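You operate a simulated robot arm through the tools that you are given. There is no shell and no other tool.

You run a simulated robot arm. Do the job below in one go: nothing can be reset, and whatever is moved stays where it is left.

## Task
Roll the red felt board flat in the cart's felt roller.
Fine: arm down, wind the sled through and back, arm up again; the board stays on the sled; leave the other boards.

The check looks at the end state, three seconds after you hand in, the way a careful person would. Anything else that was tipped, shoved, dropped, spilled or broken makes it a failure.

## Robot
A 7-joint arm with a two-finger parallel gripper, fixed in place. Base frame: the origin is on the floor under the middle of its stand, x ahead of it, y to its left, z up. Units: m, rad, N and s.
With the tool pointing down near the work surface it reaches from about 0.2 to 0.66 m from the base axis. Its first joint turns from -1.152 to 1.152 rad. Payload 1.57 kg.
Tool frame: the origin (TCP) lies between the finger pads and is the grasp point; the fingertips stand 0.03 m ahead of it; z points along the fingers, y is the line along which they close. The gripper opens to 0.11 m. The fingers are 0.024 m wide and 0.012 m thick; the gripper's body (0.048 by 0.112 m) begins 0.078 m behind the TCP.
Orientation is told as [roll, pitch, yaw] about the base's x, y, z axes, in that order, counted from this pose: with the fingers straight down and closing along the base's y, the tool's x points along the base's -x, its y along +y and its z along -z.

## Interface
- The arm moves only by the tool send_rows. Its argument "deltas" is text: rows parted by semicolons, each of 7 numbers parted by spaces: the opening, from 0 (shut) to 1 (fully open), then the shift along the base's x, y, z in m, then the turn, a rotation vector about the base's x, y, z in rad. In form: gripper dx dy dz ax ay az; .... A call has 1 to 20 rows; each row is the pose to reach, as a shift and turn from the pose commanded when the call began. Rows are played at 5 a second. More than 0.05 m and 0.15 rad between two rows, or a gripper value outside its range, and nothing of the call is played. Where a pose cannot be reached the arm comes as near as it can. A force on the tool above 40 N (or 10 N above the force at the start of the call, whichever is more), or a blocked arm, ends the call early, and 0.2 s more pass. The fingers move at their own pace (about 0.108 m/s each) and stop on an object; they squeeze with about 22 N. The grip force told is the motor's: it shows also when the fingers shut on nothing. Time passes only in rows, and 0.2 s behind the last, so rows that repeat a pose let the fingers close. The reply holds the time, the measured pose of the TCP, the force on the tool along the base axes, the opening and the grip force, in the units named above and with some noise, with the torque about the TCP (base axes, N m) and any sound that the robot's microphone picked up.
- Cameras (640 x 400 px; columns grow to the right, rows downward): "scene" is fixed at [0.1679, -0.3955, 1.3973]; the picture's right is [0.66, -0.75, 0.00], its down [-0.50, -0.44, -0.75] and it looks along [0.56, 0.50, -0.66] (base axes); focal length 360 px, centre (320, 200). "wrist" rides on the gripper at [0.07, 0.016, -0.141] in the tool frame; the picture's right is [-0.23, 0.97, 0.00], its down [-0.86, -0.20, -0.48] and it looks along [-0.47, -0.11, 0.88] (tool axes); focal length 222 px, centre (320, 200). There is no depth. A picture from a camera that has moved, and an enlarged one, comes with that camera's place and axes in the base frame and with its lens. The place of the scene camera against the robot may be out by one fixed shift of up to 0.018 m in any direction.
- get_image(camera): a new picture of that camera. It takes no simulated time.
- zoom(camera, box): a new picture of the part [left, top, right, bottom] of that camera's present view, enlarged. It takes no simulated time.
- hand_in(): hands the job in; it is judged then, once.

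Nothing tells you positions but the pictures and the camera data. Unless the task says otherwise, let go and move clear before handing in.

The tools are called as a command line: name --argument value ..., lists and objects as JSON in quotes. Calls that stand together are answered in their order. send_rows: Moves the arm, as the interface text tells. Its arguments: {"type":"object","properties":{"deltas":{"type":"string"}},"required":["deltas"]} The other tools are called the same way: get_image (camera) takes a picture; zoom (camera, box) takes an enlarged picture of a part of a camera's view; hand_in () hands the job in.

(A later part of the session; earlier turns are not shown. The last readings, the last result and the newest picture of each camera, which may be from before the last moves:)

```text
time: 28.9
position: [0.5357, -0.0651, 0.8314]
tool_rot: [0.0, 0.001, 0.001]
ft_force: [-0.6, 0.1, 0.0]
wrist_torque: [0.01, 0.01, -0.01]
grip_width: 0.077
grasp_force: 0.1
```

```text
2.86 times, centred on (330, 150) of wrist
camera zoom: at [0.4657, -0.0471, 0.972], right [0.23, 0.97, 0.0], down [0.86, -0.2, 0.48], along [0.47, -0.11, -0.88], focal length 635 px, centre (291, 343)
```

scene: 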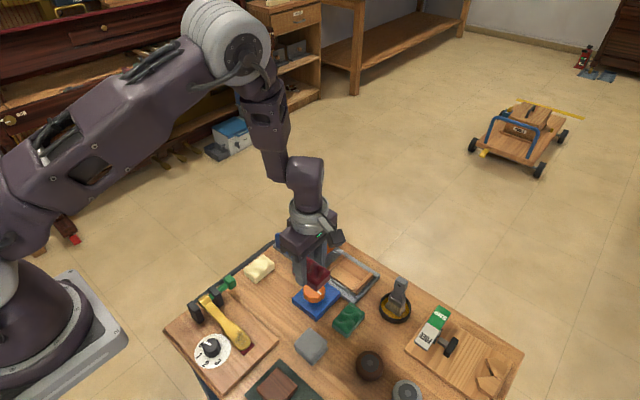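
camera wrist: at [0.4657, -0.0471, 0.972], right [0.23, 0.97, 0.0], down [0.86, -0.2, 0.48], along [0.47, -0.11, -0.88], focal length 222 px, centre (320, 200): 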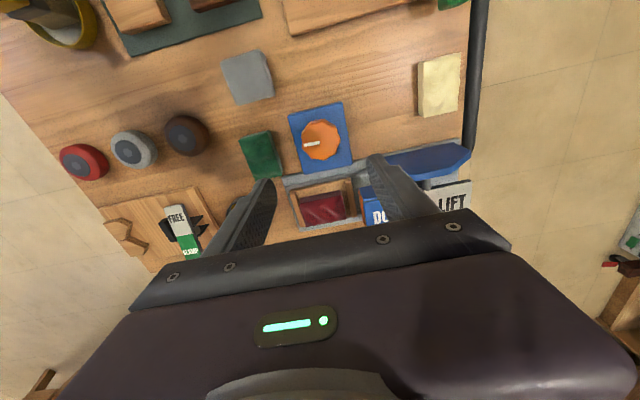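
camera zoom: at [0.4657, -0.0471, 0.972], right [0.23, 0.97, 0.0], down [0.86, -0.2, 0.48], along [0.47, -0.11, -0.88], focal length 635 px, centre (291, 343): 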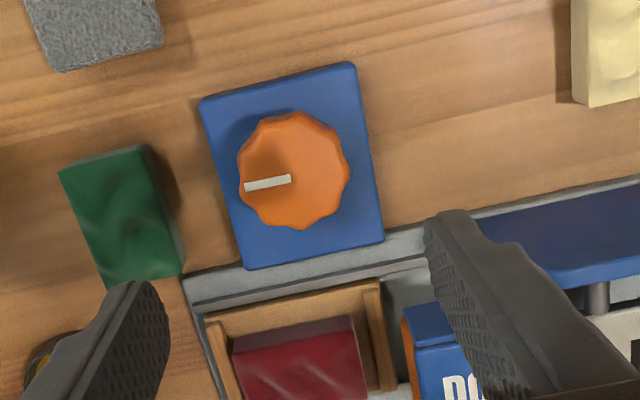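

The knob centre checks out at (0.5375, −0.0635), with a diameter of about 0.053 m. I'll descend around it and grip.

send_rows --deltas "0.7 0.0005 0.0005 -0.04 0 0 0; 0.7 0.0005 0.0005 -0.08 0 0 0; 0.7 0.0005 0.0005 -0.115 0 0 0; 0.7 0.0005 0.0005 -0.14 0 0 0; 0.7 0.0005 0.0005 -0.155 0 0 0; 0.7 0.0005 0.0005 -0.158 0 0 0; 0.7 0.0005 0.0005 -0.158 0 0 0"

get_image --camera "wrist"

zoom --camera "scene" --box '[260, 200, 400, 320]'

```text
time: 30.5
position: [0.5363, -0.0616, 0.6716]
tool_rot: [0.0, 0.0, -0.001]
ft_force: [-1.4, 0.8, 7.6]
wrist_torque: [-0.25, 0.02, -0.1]
grip_width: 0.0765
grasp_force: 0.0
```

```text
taken
camera wrist: at [0.4655, -0.044, 0.8132], right [0.23, 0.97, 0.0], down [0.86, -0.2, 0.48], along [0.47, -0.11, -0.88], focal length 222 px, centre (320, 200)
```

wrist: 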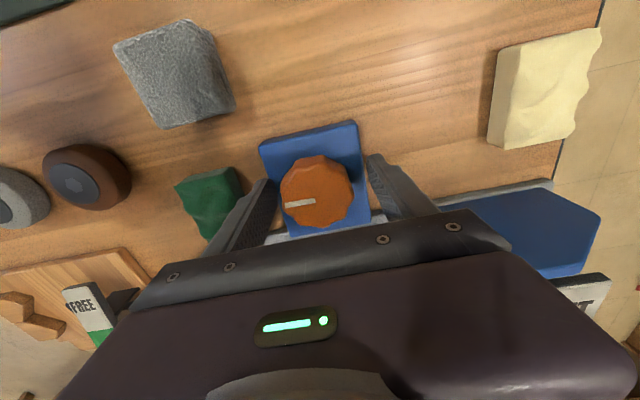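

```text
3.33 times, centred on (330, 260) of scene
camera zoom: at [0.1678, -0.3955, 1.3973], right [0.66, -0.75, 0.0], down [-0.5, -0.44, -0.75], along [0.56, 0.5, -0.66], focal length 1200 px, centre (287, 0)
```

zoom: 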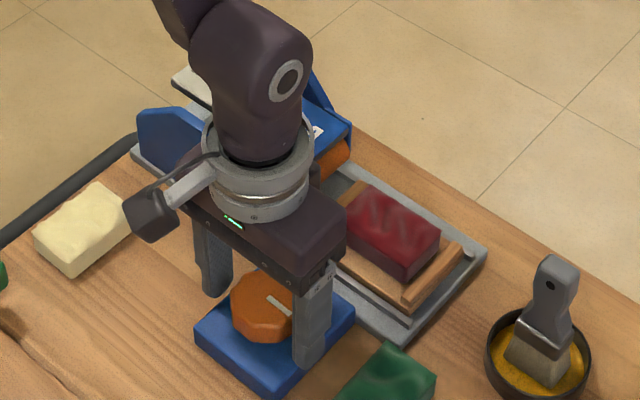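

A fingertip is lightly touching the knob's blue base, so its top must be about 0.641. I'll raise 4 mm and then close on the knob.

send_rows --deltas "0.7 0 0 0.004 0 0 0; 0.7 0 0 0.004 0 0 0; 0.4 0 0 0.004 0 0 0; 0.4 0 0 0.004 0 0 0; 0.4 0 0 0.004 0 0 0; 0.4 0 0 0.004 0 0 0"

get_image --camera "wrist"

```text
time: 31.9
position: [0.536, -0.0627, 0.6766]
tool_rot: [-0.001, -0.001, 0.003]
ft_force: [-0.9, -13.1, 2.0]
wrist_torque: [-0.3, 0.08, -0.03]
grip_width: 0.0558
grasp_force: 6.7
```

```text
taken
camera wrist: at [0.4655, -0.0448, 0.8175], right [0.23, 0.97, 0.0], down [0.86, -0.2, 0.48], along [0.47, -0.11, -0.88], focal length 222 px, centre (320, 200)
```

wrist: 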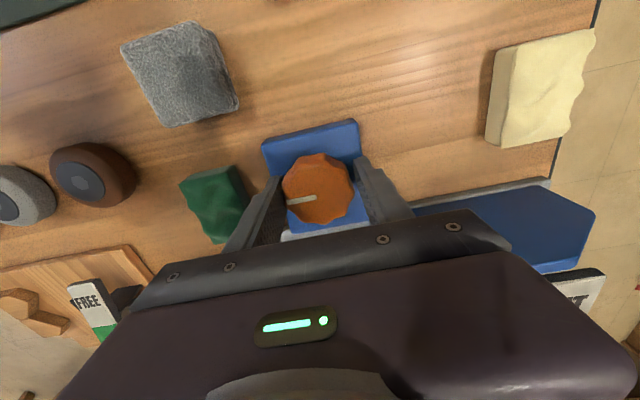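

The −y finger touched first, so the knob centre lies a little further toward −y. I'll shift −2.5 mm in y while closing.

send_rows --deltas "0.4 0 -0.001 0 0 0 0; 0.4 0 -0.002 0 0 0 0; 0.4 0 -0.0025 0 0 0 0; 0.4 0 -0.0025 0 0 0 0; 0.4 0 -0.0025 0 0 0 0"

get_image --camera "wrist"

```text
time: 33.1
position: [0.5372, -0.0657, 0.6775]
tool_rot: [0.002, 0.001, 0.002]
ft_force: [-10.9, 4.0, 15.4]
wrist_torque: [0.27, 0.95, -0.03]
grip_width: 0.0513
grasp_force: 45.1
```

```text
taken
camera wrist: at [0.4666, -0.0472, 0.818], right [0.23, 0.97, 0.0], down [0.86, -0.2, 0.48], along [0.46, -0.11, -0.88], focal length 222 px, centre (320, 200)
```

wrist: 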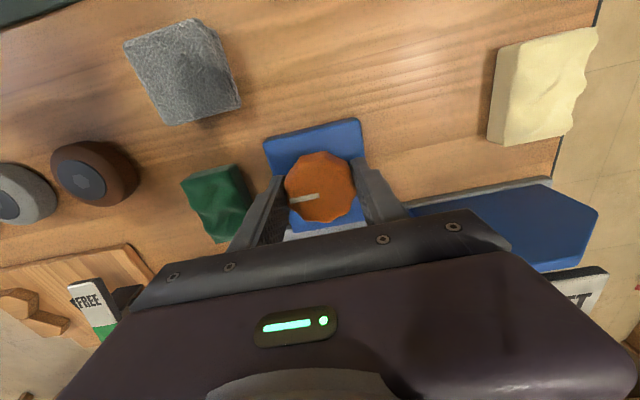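

The grip is on the knob at 0.0513 m, but there are side loads in −x and +z. I'll relax them with a small shift and check.

send_rows --deltas "0.45 -0.001 0.0005 0.001 0 0 0; 0.45 -0.0015 0.0005 0.0015 0 0 0; 0.45 -0.0015 0.0005 0.0015 0 0 0; 0.45 -0.0015 0.0005 0.0015 0 0 0"

zoom --camera "wrist" --box '[240, 120, 420, 240]'

zoom --camera "scene" --box '[270, 240, 370, 320]'

```text
time: 34.1
position: [0.5357, -0.0652, 0.6778]
tool_rot: [0.003, 0.0, 0.003]
ft_force: [8.7, 12.9, -31.7]
wrist_torque: [0.16, -0.21, 0.0]
grip_width: 0.0514
grasp_force: 45.5
```

```text
3.33 times, centred on (330, 180) of wrist
camera zoom: at [0.466, -0.0472, 0.819], right [0.23, 0.97, 0.0], down [0.86, -0.2, 0.48], along [0.47, -0.11, -0.88], focal length 740 px, centre (287, 267)
```

zoom: 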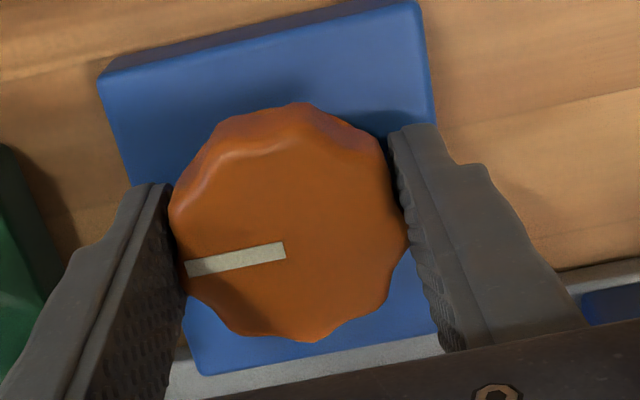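

```text
5.00 times, centred on (320, 280) of scene
camera zoom: at [0.1686, -0.3954, 1.3972], right [0.66, -0.75, 0.0], down [-0.5, -0.44, -0.75], along [0.56, 0.5, -0.66], focal length 1800 px, centre (320, -200)
```

zoom: 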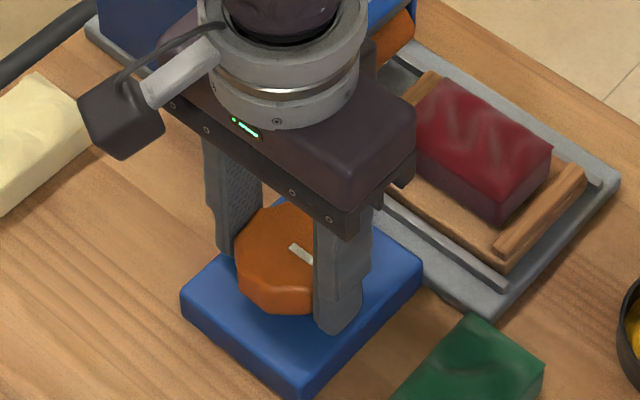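

The grip is firm, since small offsets produce reaction forces. I'll null those forces first, before any twisting.

send_rows --deltas "0.45 0.0004 -0.0004 -0.0005 0 0 0; 0.45 0.0007 -0.0007 -0.001 0 0 0; 0.45 0.0007 -0.0007 -0.001 0 0 0; 0.45 0.0007 -0.0007 -0.001 0 0 0"

```text
time: 35.1
position: [0.5373, -0.0657, 0.678]
tool_rot: [0.003, 0.002, 0.0]
ft_force: [-3.7, 26.5, 9.6]
wrist_torque: [0.44, 1.14, 0.04]
grip_width: 0.0512
grasp_force: 45.2
```

The reaction forces don't vary consistently, which suggests stick friction from the off-centre first closure. I'll reopen, re-centre slightly and regrip more cleanly.

send_rows --deltas "0.6 0 0.0005 0.001 0 0 0; 0.6 0 0.001 0.002 0 0 0; 0.6 0 0.001 0.002 0 0 0; 0.6 0 0.001 0.002 0 0 0"

zoom --camera "wrist" --box '[240, 120, 420, 240]'

```text
time: 36.1
position: [0.5357, -0.065, 0.6787]
tool_rot: [0.0, -0.001, 0.001]
ft_force: [-0.4, 0.1, 0.1]
wrist_torque: [0.0, 0.02, -0.01]
grip_width: 0.066
grasp_force: 0.0
```

```text
3.33 times, centred on (330, 180) of wrist
camera zoom: at [0.4661, -0.0476, 0.8213], right [0.23, 0.97, 0.0], down [0.86, -0.2, 0.48], along [0.47, -0.11, -0.88], focal length 740 px, centre (287, 267)
```

zoom: 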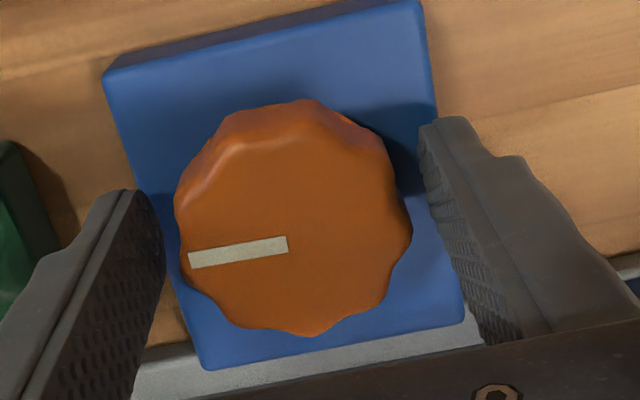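

Forces are zero now. The mark's geometry places the knob axis at about (0.538, −0.0648) with its top at z≈0.676. I'll shift +1.5 mm in x and regrip.

send_rows --deltas "0.6 0.0015 0.0002 0 0 0 0; 0.5 0.0015 0.0002 0 0 0 0; 0.46 0.0015 0.0002 0 0 0 0; 0.46 0.0015 0.0002 0 0 0 0; 0.46 0.0015 0.0002 0 0 0 0"

```text
time: 37.3
position: [0.5387, -0.0652, 0.6801]
tool_rot: [0.0, 0.001, 0.003]
ft_force: [0.2, 2.4, 0.2]
wrist_torque: [0.08, 0.03, 0.0]
grip_width: 0.0526
grasp_force: 1.4
```

send_rows --deltas "0.45 0 0 0 0 0 0; 0.45 0 0 0 0 0 0; 0.45 0 0 0 0 0 0"

```text
time: 38.1
position: [0.5381, -0.065, 0.6803]
tool_rot: [0.0, 0.001, 0.002]
ft_force: [-0.4, 2.2, -0.3]
wrist_torque: [0.02, 0.06, 0.02]
grip_width: 0.052
grasp_force: 1.5
```

send_rows --deltas "0.35 0 0 0 0 0 0; 0.35 0 0 0 0 0 0; 0.35 0 0 0 0 0 0"

```text
time: 38.9
position: [0.5371, -0.0652, 0.6804]
tool_rot: [0.0, 0.001, 0.002]
ft_force: [-0.5, 6.3, -1.3]
wrist_torque: [0.18, -0.05, 0.02]
grip_width: 0.0514
grasp_force: 45.0
```

The grip is now firm with little side load. I'll try a small counter-clockwise turn to see which way the sled moves.

send_rows --deltas "0.35 0 0.0003 0 0 0 0.06; 0.35 0 0.0003 0 0 0 0.12; 0.35 0 0.0003 0 0 0 0.18; 0.35 0 0.0003 0 0 0 0.24; 0.35 0 0.0003 0 0 0 0.24"

get_image --camera "wrist"

zoom --camera "scene" --box '[260, 200, 400, 320]'

```text
time: 40.1
position: [0.5374, -0.0647, 0.6784]
tool_rot: [0.0, 0.001, 0.24]
ft_force: [2.0, 5.3, -1.2]
wrist_torque: [0.36, -0.36, -0.9]
grip_width: 0.0512
grasp_force: 44.8
```

```text
taken
camera wrist: at [0.4649, -0.0643, 0.821], right [-0.01, 1.0, 0.0], down [0.88, 0.01, 0.48], along [0.48, 0.01, -0.88], focal length 222 px, centre (320, 200)
```

wrist: 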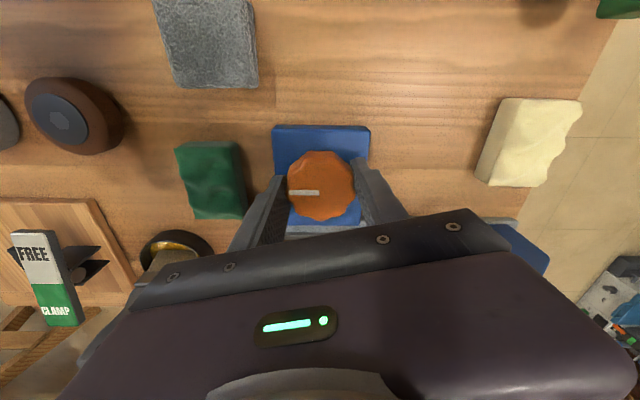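

```text
3.33 times, centred on (330, 260) of scene
camera zoom: at [0.1679, -0.3955, 1.3973], right [0.66, -0.75, 0.0], down [-0.5, -0.44, -0.75], along [0.56, 0.5, -0.66], focal length 1200 px, centre (287, 0)
```

zoom: 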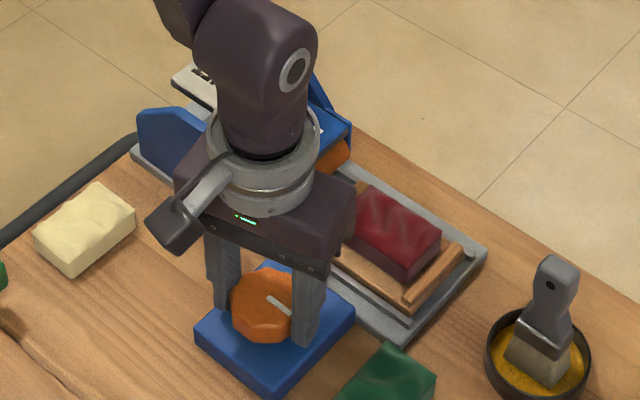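

The knob's mark did not move and the torque reached −0.9 N·m, so counter-clockwise is against the stop. I'll turn clockwise instead.

send_rows --deltas "0.35 0 -0.0003 0 0 0 -0.1; 0.35 0 -0.0003 0 0 0 -0.2; 0.35 0 -0.0003 0 0 0 -0.3; 0.35 0 -0.0003 0 0 0 -0.4; 0.35 0 -0.0003 0 0 0 -0.5; 0.35 0 -0.0003 0 0 0 -0.6; 0.35 0 -0.0003 0 0 0 -0.6"

get_image --camera "wrist"

zoom --camera "scene" --box '[260, 200, 400, 320]'

```text
time: 41.7
position: [0.5356, -0.0658, 0.6809]
tool_rot: [0.0, 0.004, -0.359]
ft_force: [-5.8, 21.4, -4.3]
wrist_torque: [0.63, 0.76, 0.0]
grip_width: 0.0512
grasp_force: 44.9
```

```text
taken
camera wrist: at [0.4772, -0.0232, 0.8212], right [0.56, 0.83, 0.0], down [0.73, -0.49, 0.48], along [0.4, -0.26, -0.88], focal length 222 px, centre (320, 200)
```

wrist: 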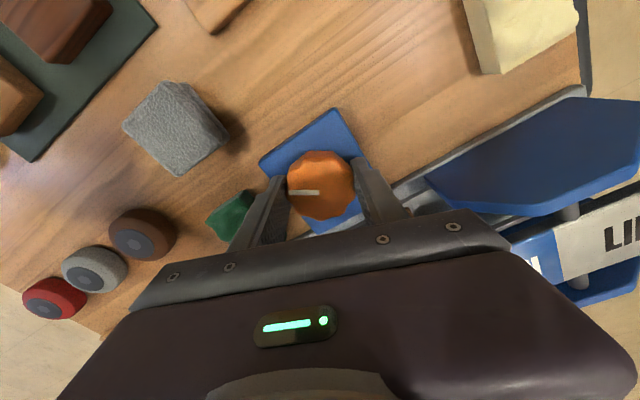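

```text
3.33 times, centred on (330, 260) of scene
camera zoom: at [0.1679, -0.3952, 1.3974], right [0.66, -0.75, 0.0], down [-0.5, -0.44, -0.75], along [0.56, 0.5, -0.66], focal length 1200 px, centre (287, 0)
```

zoom: 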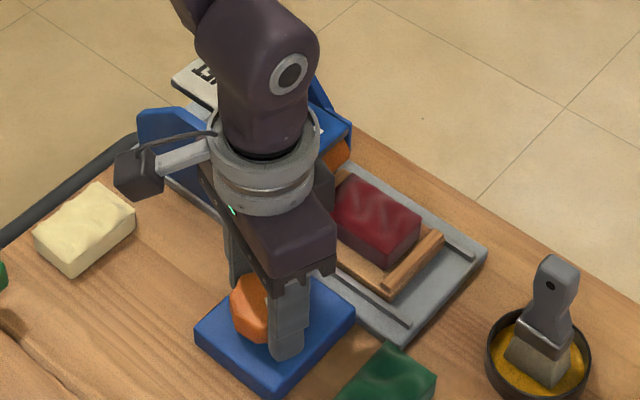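

Clockwise works. The knob turned with the gripper and the sled moved about 2 cm toward the roller, or roughly 0.035 m per rad. I'll continue clockwise, correcting for a ~1 mm centre offset.

send_rows --deltas "0.35 -0.0004 0.0011 0 0 0 0; 0.35 -0.0004 0.0013 0 0 0 -0.1; 0.35 -0.0004 0.0014 0 0 0 -0.2; 0.35 -0.0003 0.0016 0 0 0 -0.3; 0.35 -0.0003 0.0017 0 0 0 -0.4; 0.35 -0.0002 0.0019 0 0 0 -0.5; 0.35 -0.0002 0.002 0 0 0 -0.6; 0.35 -0.0002 0.002 0 0 0 -0.6"

zoom --camera "scene" --box '[260, 200, 400, 320]'

get_image --camera "wrist"

```text
time: 43.5
position: [0.5376, -0.0648, 0.6794]
tool_rot: [-0.001, 0.001, -0.959]
ft_force: [-10.2, 9.3, 13.5]
wrist_torque: [0.68, 0.54, 0.04]
grip_width: 0.051
grasp_force: 45.1
```

```text
3.33 times, centred on (330, 260) of scene
camera zoom: at [0.1675, -0.3954, 1.3974], right [0.66, -0.75, 0.0], down [-0.5, -0.44, -0.75], along [0.56, 0.5, -0.66], focal length 1200 px, centre (287, 0)
```

zoom: 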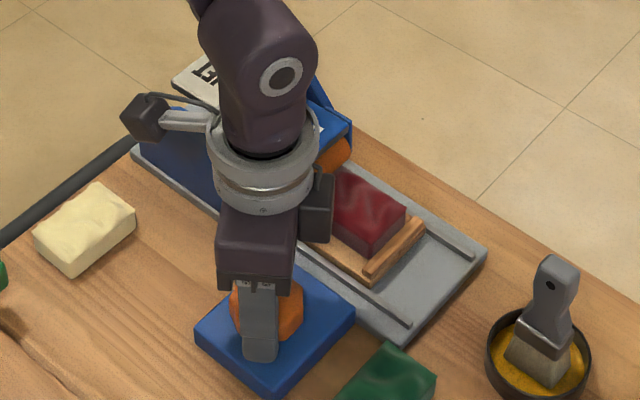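

```text
taken
camera wrist: at [0.5103, 0.004, 0.8209], right [0.93, 0.37, 0.0], down [0.33, -0.82, 0.48], along [0.18, -0.44, -0.88], focal length 222 px, centre (320, 200)
```

wrist: 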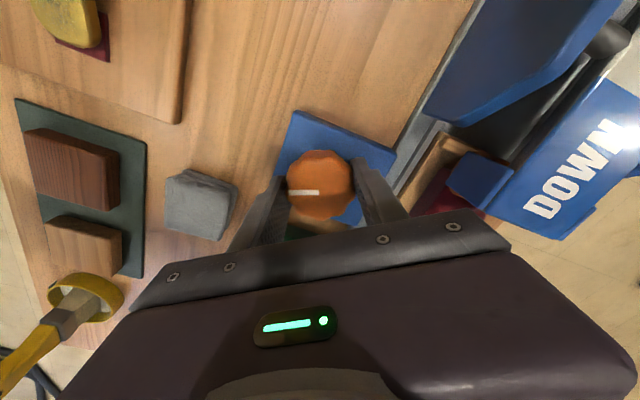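

send_rows --deltas "0.35 -0.0003 0.0004 0.0005 0 0 -0.1; 0.35 -0.0002 0.0006 0.0005 0 0 -0.2; 0.35 -0.0001 0.0008 0.0005 0 0 -0.3; 0.35 0 0.0009 0.0005 0 0 -0.4; 0.35 0 0.001 0.0005 0 0 -0.5; 0.35 0 0.001 0.0005 0 0 -0.6; 0.35 0 0.001 0.0005 0 0 -0.6"

zoom --camera "scene" --box '[260, 200, 400, 320]'

get_image --camera "wrist"

```text
time: 45.1
position: [0.5382, -0.0633, 0.6798]
tool_rot: [0.001, -0.002, -1.56]
ft_force: [-7.3, -17.3, -8.1]
wrist_torque: [-0.74, 0.45, -0.05]
grip_width: 0.0508
grasp_force: 45.3
```

```text
3.33 times, centred on (330, 260) of scene
camera zoom: at [0.1679, -0.3958, 1.3972], right [0.66, -0.75, 0.0], down [-0.5, -0.44, -0.75], along [0.56, 0.5, -0.66], focal length 1200 px, centre (287, 0)
```

zoom: 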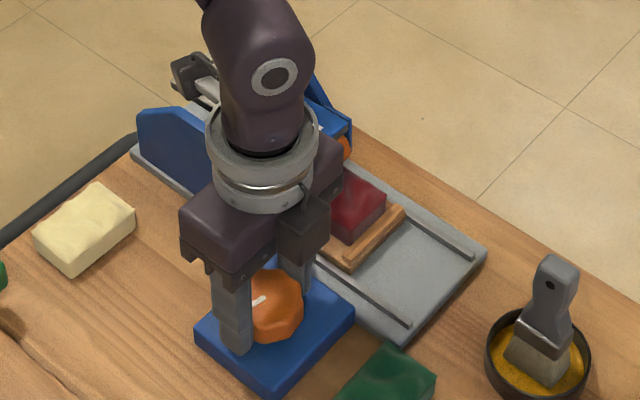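

```text
taken
camera wrist: at [0.5531, 0.0079, 0.8209], right [0.98, -0.22, 0.0], down [-0.19, -0.86, 0.48], along [-0.1, -0.47, -0.88], focal length 222 px, centre (320, 200)
```

wrist: 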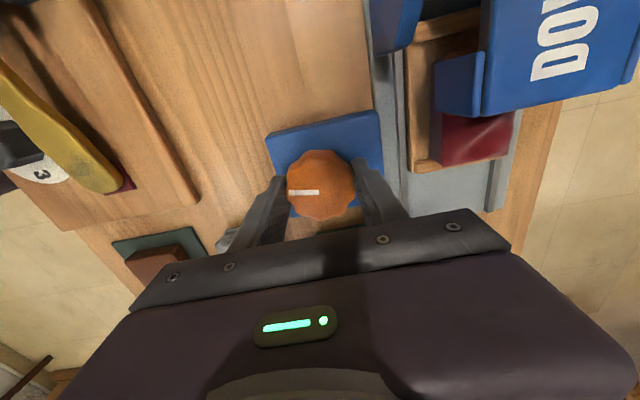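

The sled has advanced about 6 cm, with the board now under the roller. I'll open the fingers, rotate back around the knob without touching it, and regrip for the next stroke.

send_rows --deltas "0.7 0 0 0 0 0 0; 0.7 0.0008 -0.0018 0 0 0 0; 0.7 0.0008 -0.0018 0.001 0 0 0; 0.7 0.0008 -0.0018 0.001 0 0 0.14; 0.7 0.0008 -0.0018 0.001 0 0 0.28; 0.7 0.0008 -0.0018 0.001 0 0 0.42; 0.7 0.0008 -0.0018 0.001 0 0 0.56; 0.7 0.0008 -0.0018 0.001 0 0 0.70; 0.7 0.0008 -0.0018 0.001 0 0 0.84; 0.7 0.0008 -0.0018 0.001 0 0 0.98; 0.7 0.0008 -0.0018 0.001 0 0 1.12; 0.7 0.0008 -0.0018 0.001 0 0 1.26; 0.7 0.0008 -0.0018 0.001 0 0 1.40; 0.7 0.0008 -0.0018 0.001 0 0 1.54; 0.7 0.0008 -0.0018 0.001 0 0 1.54"

get_image --camera "wrist"

zoom --camera "scene" --box '[260, 200, 400, 320]'

```text
time: 48.3
position: [0.5381, -0.0645, 0.6805]
tool_rot: [0.002, 0.0, -0.016]
ft_force: [0.0, -0.3, 0.4]
wrist_torque: [0.01, -0.02, 0.0]
grip_width: 0.0771
grasp_force: 0.1
```

```text
taken
camera wrist: at [0.468, -0.0459, 0.8221], right [0.24, 0.97, 0.0], down [0.85, -0.21, 0.48], along [0.46, -0.12, -0.88], focal length 222 px, centre (320, 200)
```

wrist: 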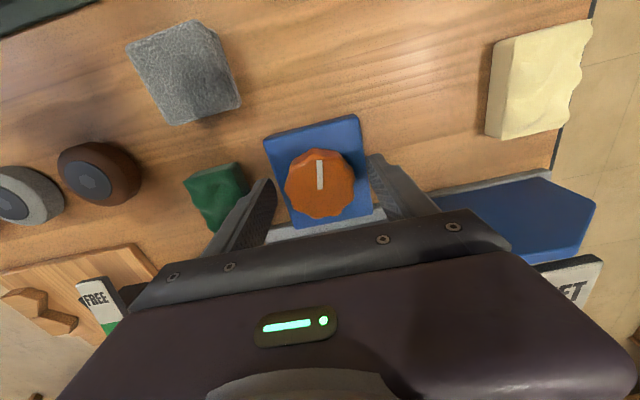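

```text
3.33 times, centred on (330, 260) of scene
camera zoom: at [0.1679, -0.3955, 1.3973], right [0.66, -0.75, 0.0], down [-0.5, -0.44, -0.75], along [0.56, 0.5, -0.66], focal length 1200 px, centre (287, 0)
```

zoom: 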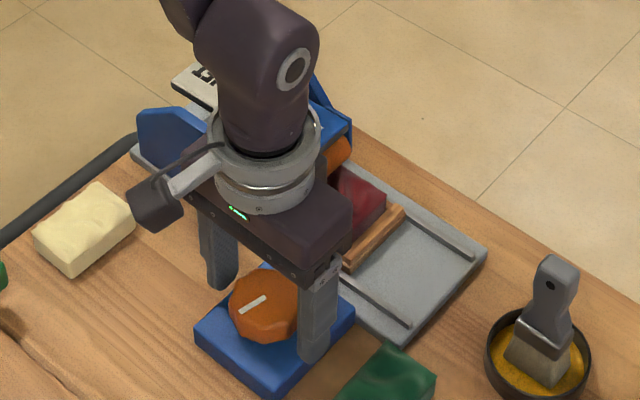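

The knob held its place. I'll continue the free rotation to about +1.5 rad and regrip there.

send_rows --deltas "0.7 0 0 0 0 0 0.14; 0.7 0 0 0 0 0 0.28; 0.7 0 0 0 0 0 0.42; 0.7 0 0 0 0 0 0.56; 0.7 0 0 0 0 0 0.70; 0.7 0 0 0 0 0 0.84; 0.7 0 0 0 0 0 0.98; 0.7 0 0 0 0 0 1.12; 0.7 0 0 0 0 0 1.26; 0.7 0 0 0 0 0 1.40; 0.7 0 0 0 0 0 1.54; 0.7 0 0 0 0 0 1.6; 0.7 0 0 0 0 0 1.6"

get_image --camera "wrist"

zoom --camera "wrist" --box '[240, 120, 420, 240]'

```text
time: 51.1
position: [0.5381, -0.0648, 0.681]
tool_rot: [-0.001, 0.0, 1.581]
ft_force: [-0.3, -0.1, 0.4]
wrist_torque: [-0.03, -0.01, 0.0]
grip_width: 0.0772
grasp_force: 0.1
```

```text
taken
camera wrist: at [0.5219, -0.1329, 0.8228], right [-0.98, 0.22, 0.0], down [0.19, 0.86, 0.48], along [0.1, 0.47, -0.88], focal length 222 px, centre (320, 200)
```

wrist: 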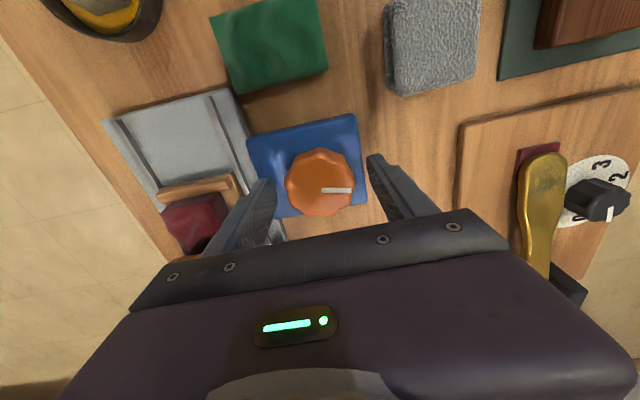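

```text
3.33 times, centred on (330, 180) of wrist
camera zoom: at [0.5219, -0.1329, 0.8228], right [-0.98, 0.22, 0.0], down [0.19, 0.86, 0.48], along [0.1, 0.47, -0.88], focal length 740 px, centre (287, 267)
```

zoom: 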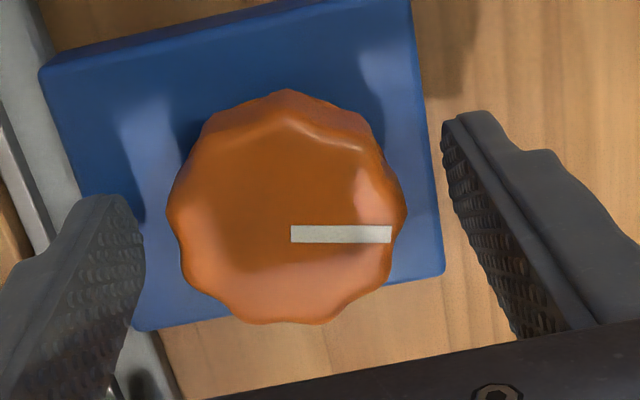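

The mark's inner end coincides with the TCP axis in both orientations, so the knob axis is at about (0.5384, −0.065). I'll make a tiny shift and grip.

send_rows --deltas "0.7 -0.0004 -0.001 0 0 0 0; 0.55 -0.0004 -0.001 0 0 0 0; 0.47 -0.0004 -0.001 0 0 0 0; 0.47 -0.0004 -0.001 0 0 0 0; 0.35 -0.0004 -0.001 0 0 0 0; 0.35 -0.0004 -0.001 0 0 0 0; 0.35 -0.0004 -0.001 0 0 0 0; 0.35 -0.0004 -0.001 0 0 0 0"

```text
time: 52.9
position: [0.5381, -0.0655, 0.681]
tool_rot: [0.001, -0.001, 1.58]
ft_force: [0.7, 0.1, 0.8]
wrist_torque: [0.03, 0.04, 0.0]
grip_width: 0.0513
grasp_force: 45.2
```

The grip is nearly perfect, with essentially no side load. I'll wind clockwise 1.5 rad.

send_rows --deltas "0.35 0 0 0 0 0 -0.1; 0.35 0 0 0 0 0 -0.2; 0.35 0 0 0 0 0 -0.3; 0.35 0 0 0 0 0 -0.4; 0.35 0 0 0 0 0 -0.5; 0.35 0 0 0 0 0 -0.6; 0.35 0 0 0 0 0 -0.7; 0.35 0 0 0 0 0 -0.8; 0.35 0 0 0 0 0 -0.9; 0.35 0 0 0 0 0 -1.0; 0.35 0 0 0 0 0 -1.0"

zoom --camera "scene" --box '[260, 200, 400, 320]'

get_image --camera "wrist"

```text
time: 55.3
position: [0.5379, -0.0639, 0.6798]
tool_rot: [0.002, 0.002, 0.581]
ft_force: [-18.8, 3.1, 28.1]
wrist_torque: [0.09, 0.43, -0.01]
grip_width: 0.0511
grasp_force: 45.0
```

```text
3.33 times, centred on (330, 260) of scene
camera zoom: at [0.1671, -0.3954, 1.3974], right [0.66, -0.75, 0.0], down [-0.5, -0.44, -0.75], along [0.56, 0.5, -0.66], focal length 1200 px, centre (287, 0)
```

zoom: 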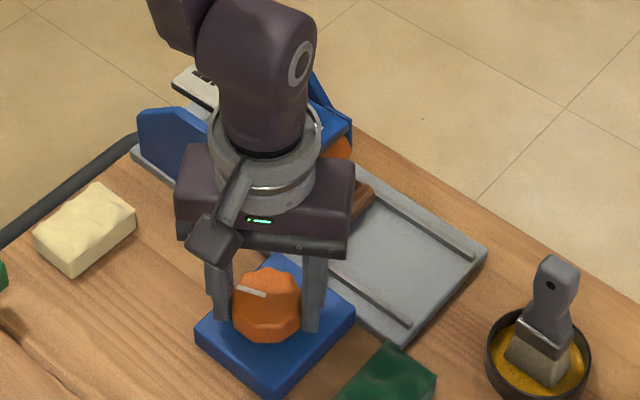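

```text
taken
camera wrist: at [0.4701, -0.0879, 0.8222], right [-0.34, 0.94, 0.0], down [0.83, 0.3, 0.48], along [0.45, 0.16, -0.88], focal length 222 px, centre (320, 200)
```

wrist: 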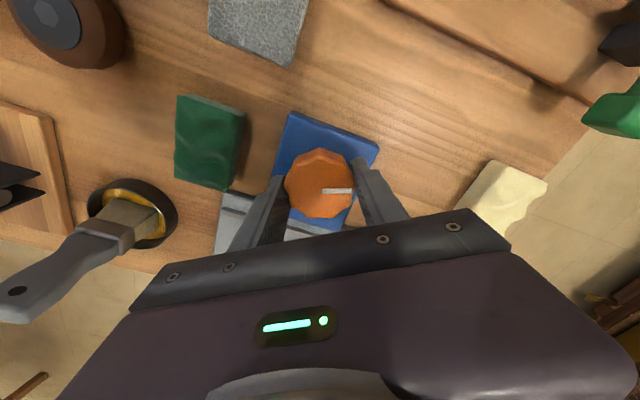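

The sled is nearly through: about 0.098 m after 2.8 rad. I'll relieve the vertical and x load and continue.

send_rows --deltas "0.35 -0.0006 0 0.001 0 0 0; 0.35 -0.0006 0 0.001 0 0 -0.1; 0.35 -0.0006 0 0.001 0 0 -0.2; 0.35 -0.0006 0 0.001 0 0 -0.3; 0.35 -0.0006 0 0.001 0 0 -0.4; 0.35 -0.0006 0 0.001 0 0 -0.5; 0.35 -0.0006 0 0.001 0 0 -0.6; 0.35 -0.0006 0 0.001 0 0 -0.6"

zoom --camera "scene" --box '[260, 200, 400, 320]'

get_image --camera "wrist"

```text
time: 57.1
position: [0.5391, -0.0638, 0.6808]
tool_rot: [0.0, 0.001, -0.02]
ft_force: [-5.3, 12.0, -31.1]
wrist_torque: [0.21, -0.01, -0.03]
grip_width: 0.0513
grasp_force: 45.3
```

```text
3.33 times, centred on (330, 260) of scene
camera zoom: at [0.1684, -0.3954, 1.3973], right [0.66, -0.75, 0.0], down [-0.5, -0.44, -0.75], along [0.56, 0.5, -0.66], focal length 1200 px, centre (287, 0)
```

zoom: 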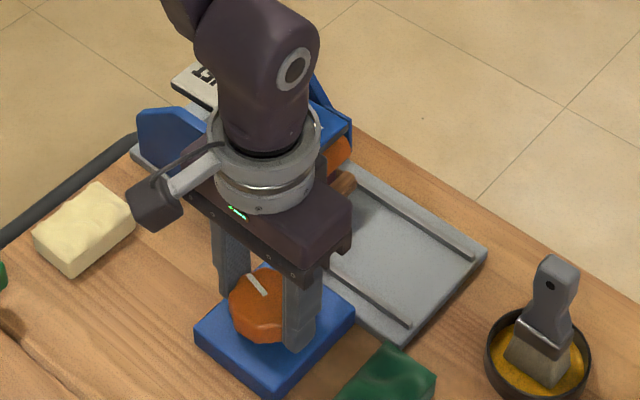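

```text
taken
camera wrist: at [0.4681, -0.0456, 0.8225], right [0.25, 0.97, 0.0], down [0.85, -0.22, 0.48], along [0.46, -0.12, -0.88], focal length 222 px, centre (320, 200)
```

wrist: 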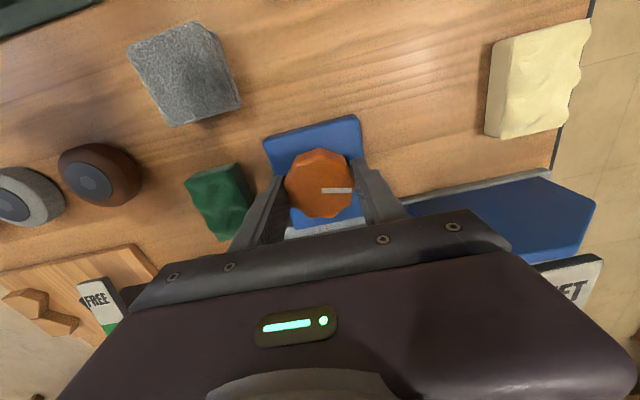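

send_rows --deltas "0.35 0 0.0004 -0.0007 0 0 0; 0.35 0 0.0004 -0.0007 0 0 -0.1; 0.35 0 0.0004 -0.0007 0 0 -0.2; 0.35 0 0.0004 -0.0007 0 0 -0.3; 0.35 0 0.0004 -0.0007 0 0 -0.4; 0.35 0 0.0004 -0.0007 0 0 -0.5; 0.35 0 0.0004 -0.0007 0 0 -0.6; 0.35 0 0.0004 -0.0007 0 0 -0.7; 0.35 0 0.0004 -0.0007 0 0 -0.8; 0.35 0 0.0004 -0.0007 0 0 -0.8"

zoom --camera "scene" --box '[260, 200, 400, 320]'

get_image --camera "wrist"

```text
time: 59.3
position: [0.5371, -0.0636, 0.6811]
tool_rot: [-0.001, 0.002, -0.821]
ft_force: [-0.8, 0.6, -4.8]
wrist_torque: [-0.19, -0.06, 0.68]
grip_width: 0.051
grasp_force: 44.9
```

```text
3.33 times, centred on (330, 260) of scene
camera zoom: at [0.168, -0.3955, 1.3973], right [0.66, -0.75, 0.0], down [-0.5, -0.44, -0.75], along [0.56, 0.5, -0.66], focal length 1200 px, centre (287, 0)
```

zoom: 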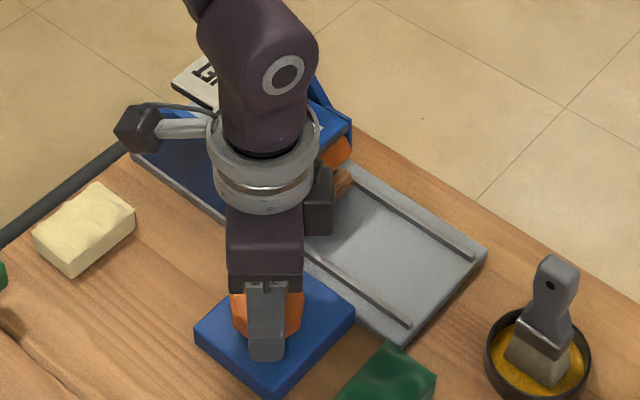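

```text
taken
camera wrist: at [0.5016, -0.0006, 0.8215], right [0.87, 0.5, 0.0], down [0.44, -0.76, 0.48], along [0.24, -0.41, -0.88], focal length 222 px, centre (320, 200)
```

wrist: 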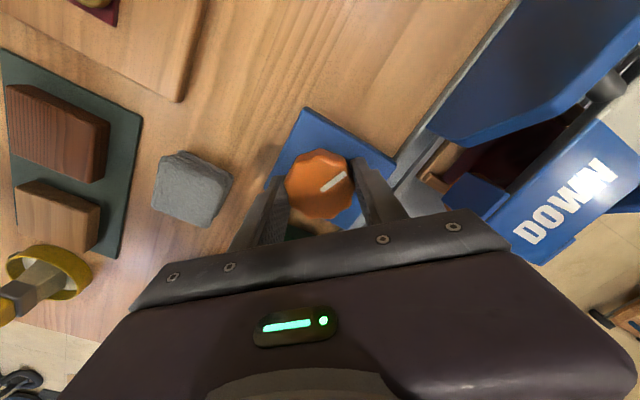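

The knob's mark slipped relative to the gripper and torque rose, so the sled looks to have hit its end of travel after about 3.6 rad. I'll check closely where the sled and board are relative to the roller.

zoom --camera "wrist" --box '[380, 90, 560, 230]'

zoom --camera "scene" --box '[310, 220, 370, 260]'

```text
2.86 times, centred on (470, 160) of wrist
camera zoom: at [0.5016, -0.0006, 0.8215], right [0.87, 0.5, 0.0], down [0.44, -0.76, 0.48], along [0.24, -0.41, -0.88], focal length 635 px, centre (-109, 314)
```

zoom: 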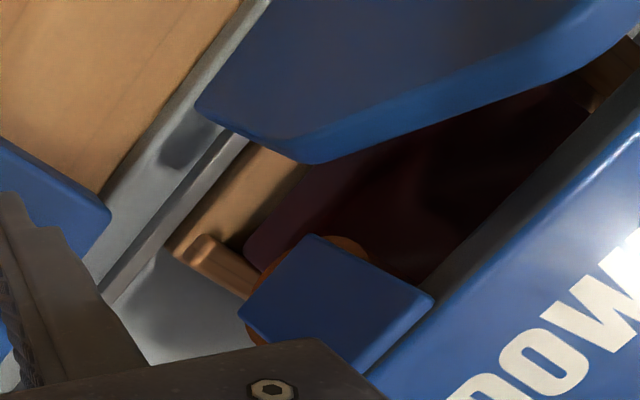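

```text
10.00 times, centred on (340, 240) of scene
camera zoom: at [0.168, -0.3955, 1.3973], right [0.66, -0.75, 0.0], down [-0.5, -0.44, -0.75], along [0.56, 0.5, -0.66], focal length 3599 px, centre (120, -200)
```

zoom: 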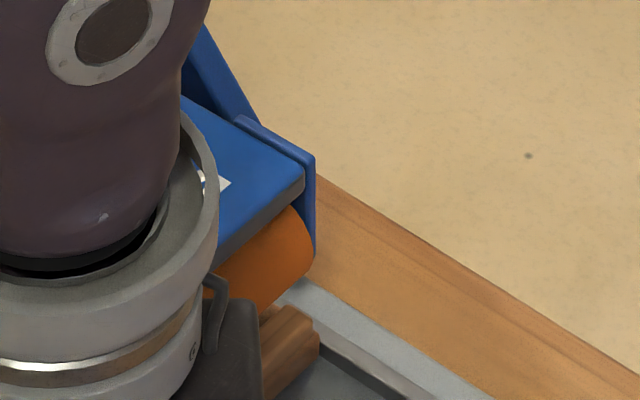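

The roller line (y≈−0.013) is now just past the board's trailing edge at the −y batten. The +y batten passed under freely earlier, so this is the sled's far stop. I'll wind back counter-clockwise now.

send_rows --deltas "0.35 0 0 0 0 0 0.1; 0.35 0 0 0 0 0 0.2; 0.35 0 0 0 0 0 0.3; 0.35 0 0 0 0 0 0.4; 0.35 0 0 0 0 0 0.5; 0.35 0 0 0 0 0 0.6; 0.35 0 0 0 0 0 0.7; 0.35 0 0 0 0 0 0.8; 0.35 0 0 0 0 0 0.8"

zoom --camera "scene" --box '[260, 200, 400, 320]'

get_image --camera "wrist"

```text
time: 61.3
position: [0.5373, -0.0663, 0.6815]
tool_rot: [0.0, 0.002, -0.018]
ft_force: [-0.9, 13.9, -12.9]
wrist_torque: [0.31, 0.72, 0.04]
grip_width: 0.0508
grasp_force: 44.7
```

```text
3.33 times, centred on (330, 260) of scene
camera zoom: at [0.1681, -0.3953, 1.3973], right [0.66, -0.75, 0.0], down [-0.5, -0.44, -0.75], along [0.56, 0.5, -0.66], focal length 1200 px, centre (287, 0)
```

zoom: 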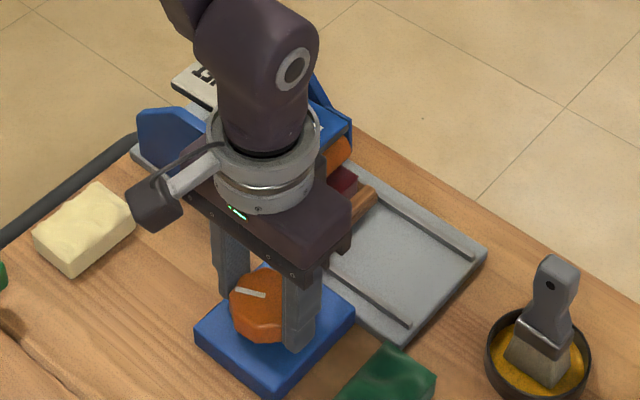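

```text
taken
camera wrist: at [0.4675, -0.0458, 0.8229], right [0.24, 0.97, 0.0], down [0.85, -0.21, 0.48], along [0.46, -0.12, -0.88], focal length 222 px, centre (320, 200)
```

wrist: 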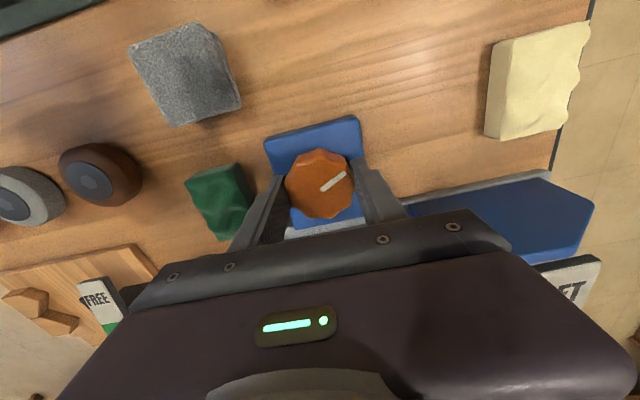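

The sled follows back. I'll continue counter-clockwise.

send_rows --deltas "0.35 0 0.0005 -0.0004 0 0 0; 0.35 0 0.0005 -0.0004 0 0 0.1; 0.35 0 0.0005 -0.0004 0 0 0.2; 0.35 0 0.0005 -0.0004 0 0 0.3; 0.35 0 0.0005 -0.0004 0 0 0.4; 0.35 0 0.0005 -0.0004 0 0 0.5; 0.35 0 0.0005 -0.0004 0 0 0.6; 0.35 0 0.0005 -0.0004 0 0 0.7; 0.35 0 0.0005 -0.0004 0 0 0.8; 0.35 0 0.0005 -0.0004 0 0 0.8"

zoom --camera "scene" --box '[260, 200, 400, 320]'

get_image --camera "wrist"

```text
time: 63.5
position: [0.5368, -0.0638, 0.681]
tool_rot: [-0.002, -0.001, 0.782]
ft_force: [-6.3, -8.0, 30.1]
wrist_torque: [-0.24, 0.17, 0.01]
grip_width: 0.0512
grasp_force: 44.9
```

```text
3.33 times, centred on (330, 260) of scene
camera zoom: at [0.1672, -0.3956, 1.3973], right [0.66, -0.75, 0.0], down [-0.5, -0.44, -0.75], along [0.56, 0.5, -0.66], focal length 1200 px, centre (287, 0)
```

zoom: 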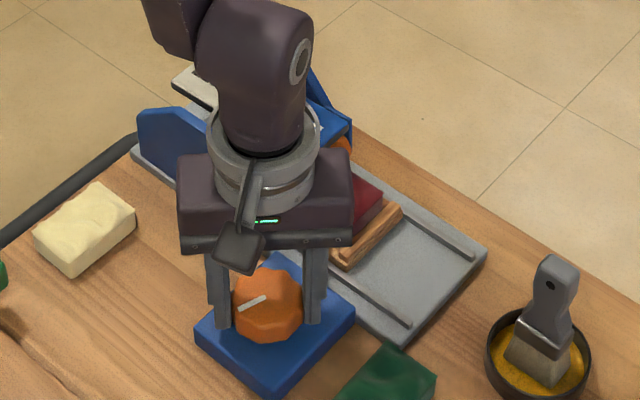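

```text
taken
camera wrist: at [0.4758, -0.1009, 0.8225], right [-0.52, 0.85, 0.0], down [0.75, 0.46, 0.48], along [0.41, 0.25, -0.88], focal length 222 px, centre (320, 200)
```

wrist: 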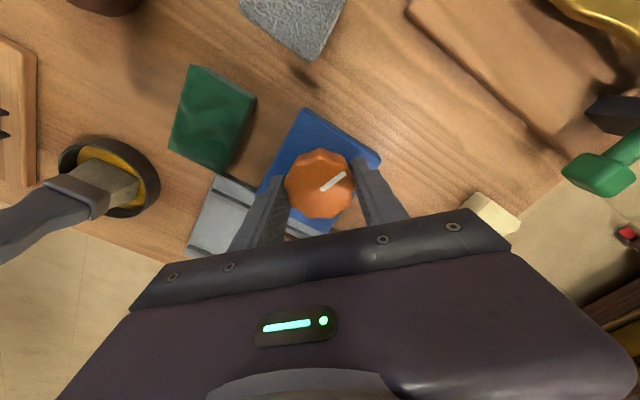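

send_rows --deltas "0.35 -0.0002 -0.0003 0.0004 0 0 0; 0.35 -0.0002 -0.0003 0.0004 0 0 0.1; 0.35 -0.0002 -0.0003 0.0004 0 0 0.2; 0.35 -0.0002 -0.0003 0.0004 0 0 0.3; 0.35 -0.0002 -0.0003 0.0004 0 0 0.4; 0.35 -0.0002 -0.0003 0.0004 0 0 0.5; 0.35 -0.0002 -0.0003 0.0004 0 0 0.6; 0.35 -0.0002 -0.0003 0.0004 0 0 0.7; 0.35 -0.0002 -0.0003 0.0004 0 0 0.8; 0.35 -0.0002 -0.0003 0.0004 0 0 0.8"

zoom --camera "scene" --box '[260, 200, 400, 320]'

get_image --camera "wrist"

```text
time: 65.7
position: [0.5386, -0.066, 0.6809]
tool_rot: [0.0, -0.001, 1.583]
ft_force: [17.5, -20.2, -24.1]
wrist_torque: [-0.44, -0.12, 0.07]
grip_width: 0.0513
grasp_force: 44.8
```

```text
3.33 times, centred on (330, 260) of scene
camera zoom: at [0.1686, -0.3959, 1.3971], right [0.66, -0.75, 0.0], down [-0.5, -0.44, -0.75], along [0.56, 0.5, -0.66], focal length 1200 px, centre (287, 0)
```

zoom: 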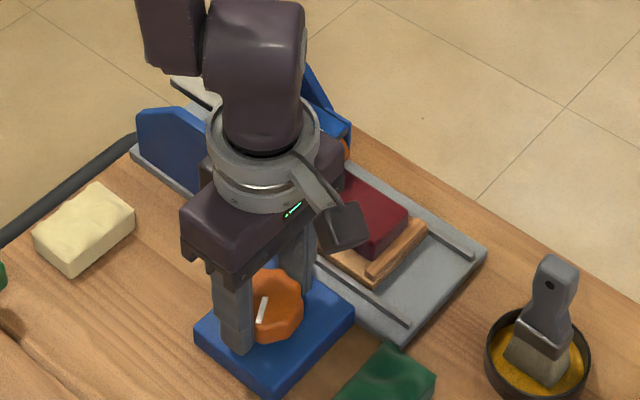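

```text
taken
camera wrist: at [0.5219, -0.1332, 0.8228], right [-0.98, 0.22, 0.0], down [0.19, 0.86, 0.48], along [0.1, 0.47, -0.88], focal length 222 px, centre (320, 200)
```

wrist: 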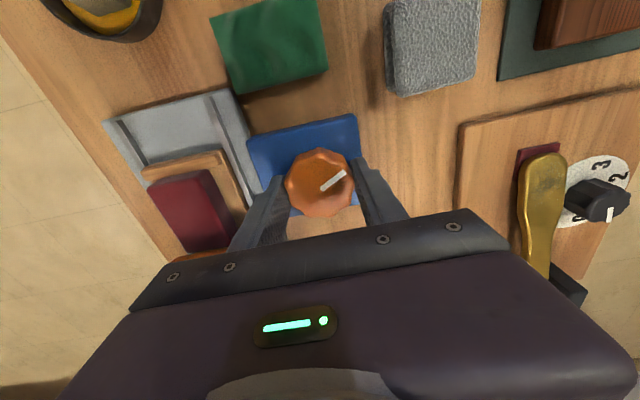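

About 1.2 rad remains until the mark is back at its start direction. I'll open, rotate back and regrip for the final stroke.

zoom --camera "wrist" --box '[90, 80, 290, 260]'

send_rows --deltas "0.7 0 0 0 0 0 0; 0.7 0 0 0 0 0 0; 0.7 0 0 0 0 0 0; 0.7 0 0 0 0 0 -0.14; 0.7 0 0 0 0 0 -0.28; 0.7 0 0 0 0 0 -0.42; 0.7 0 0 0 0 0 -0.56; 0.7 0 0 0 0 0 -0.70; 0.7 0 0 0 0 0 -0.84; 0.7 0 0 0 0 0 -0.98; 0.7 0 0 0 0 0 -1.12; 0.7 0 0 0 0 0 -1.26; 0.7 0 0 0 0 0 -1.40; 0.7 0 0 0 0 0 -1.54; 0.7 0 0 0 0 0 -1.58; 0.7 0 0 0 0 0 -1.58"

zoom --camera "wrist" --box '[240, 120, 420, 240]'

```text
2.22 times, centred on (190, 170) of wrist
camera zoom: at [0.5219, -0.1332, 0.8228], right [-0.98, 0.22, 0.0], down [0.19, 0.86, 0.48], along [0.1, 0.47, -0.88], focal length 494 px, centre (609, 267)
```

zoom: 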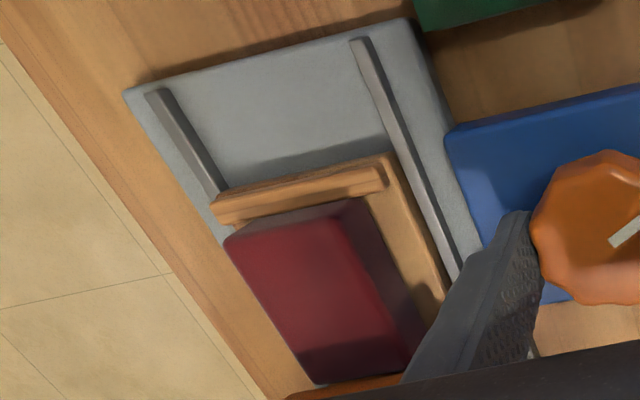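

```text
time: 69.1
position: [0.5363, -0.0661, 0.681]
tool_rot: [0.0, 0.0, -0.001]
ft_force: [0.5, -0.4, -0.5]
wrist_torque: [-0.01, 0.01, -0.05]
grip_width: 0.0771
grasp_force: 0.0
```

```text
3.33 times, centred on (330, 180) of wrist
camera zoom: at [0.4673, -0.047, 0.8227], right [0.23, 0.97, 0.0], down [0.86, -0.2, 0.48], along [0.47, -0.11, -0.88], focal length 740 px, centre (287, 267)
```

zoom: 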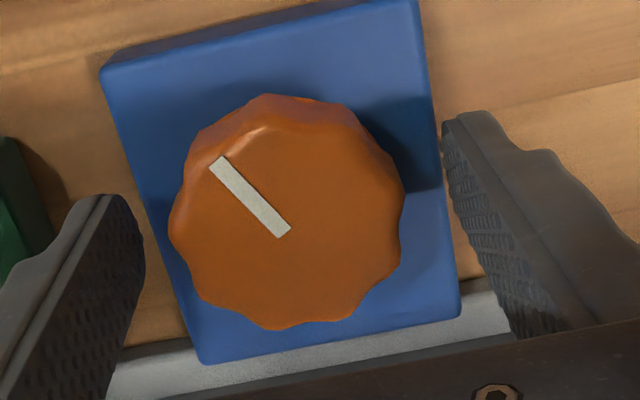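

The board's surface is now visibly flat. I'll re-centre slightly and regrip the knob.

send_rows --deltas "0.7 0.0003 -0.0007 0 0 0 0; 0.55 0.0003 -0.0007 0 0 0 0; 0.47 0.0003 -0.0007 0 0 0 0; 0.47 0.0003 -0.0007 0 0 0 0; 0.35 0.0003 -0.0007 0 0 0 0; 0.35 0.0003 -0.0007 0 0 0 0; 0.35 0.0003 -0.0007 0 0 0 0; 0.35 0.0003 -0.0007 0 0 0 0"

```text
time: 70.9
position: [0.5376, -0.0646, 0.6811]
tool_rot: [0.001, 0.0, 0.003]
ft_force: [-1.2, 16.2, 0.7]
wrist_torque: [0.54, 0.07, 0.02]
grip_width: 0.051
grasp_force: 45.7
```

send_rows --deltas "0.35 0 0.0006 0 0 0 0; 0.35 0 0.0006 0 0 0 0.1; 0.35 0 0.0006 0 0 0 0.2; 0.35 0 0.0006 0 0 0 0.3; 0.35 0 0.0006 0 0 0 0.4; 0.35 0 0.0006 0 0 0 0.5; 0.35 0 0.0006 0 0 0 0.6; 0.35 0 0.0006 0 0 0 0.7; 0.35 0 0.0006 0 0 0 0.8; 0.35 0 0.0006 0 0 0 0.8"

zoom --camera "scene" --box '[260, 200, 400, 320]'

get_image --camera "wrist"

```text
time: 73.1
position: [0.5392, -0.0646, 0.683]
tool_rot: [0.0, 0.001, 0.802]
ft_force: [9.7, 11.9, -11.9]
wrist_torque: [0.37, -0.35, 0.06]
grip_width: 0.0509
grasp_force: 45.2
```

```text
3.33 times, centred on (330, 260) of scene
camera zoom: at [0.1683, -0.3954, 1.3973], right [0.66, -0.75, 0.0], down [-0.5, -0.44, -0.75], along [0.56, 0.5, -0.66], focal length 1200 px, centre (287, 0)
```

zoom: 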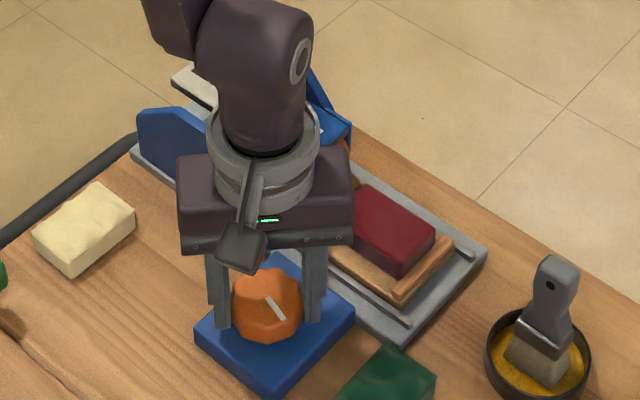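

```text
taken
camera wrist: at [0.4771, -0.1019, 0.8226], right [-0.54, 0.84, 0.0], down [0.74, 0.48, 0.48], along [0.4, 0.26, -0.88], focal length 222 px, centre (320, 200)
```

wrist: 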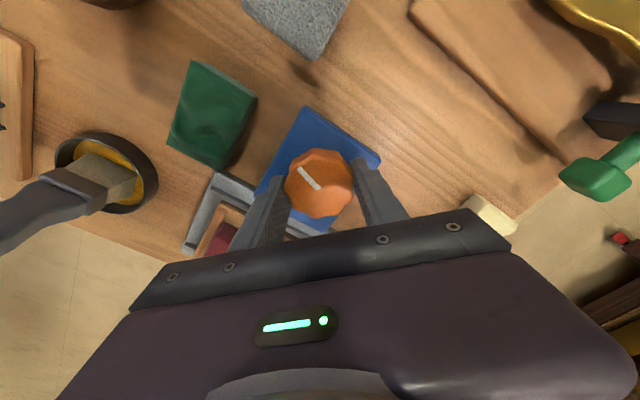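

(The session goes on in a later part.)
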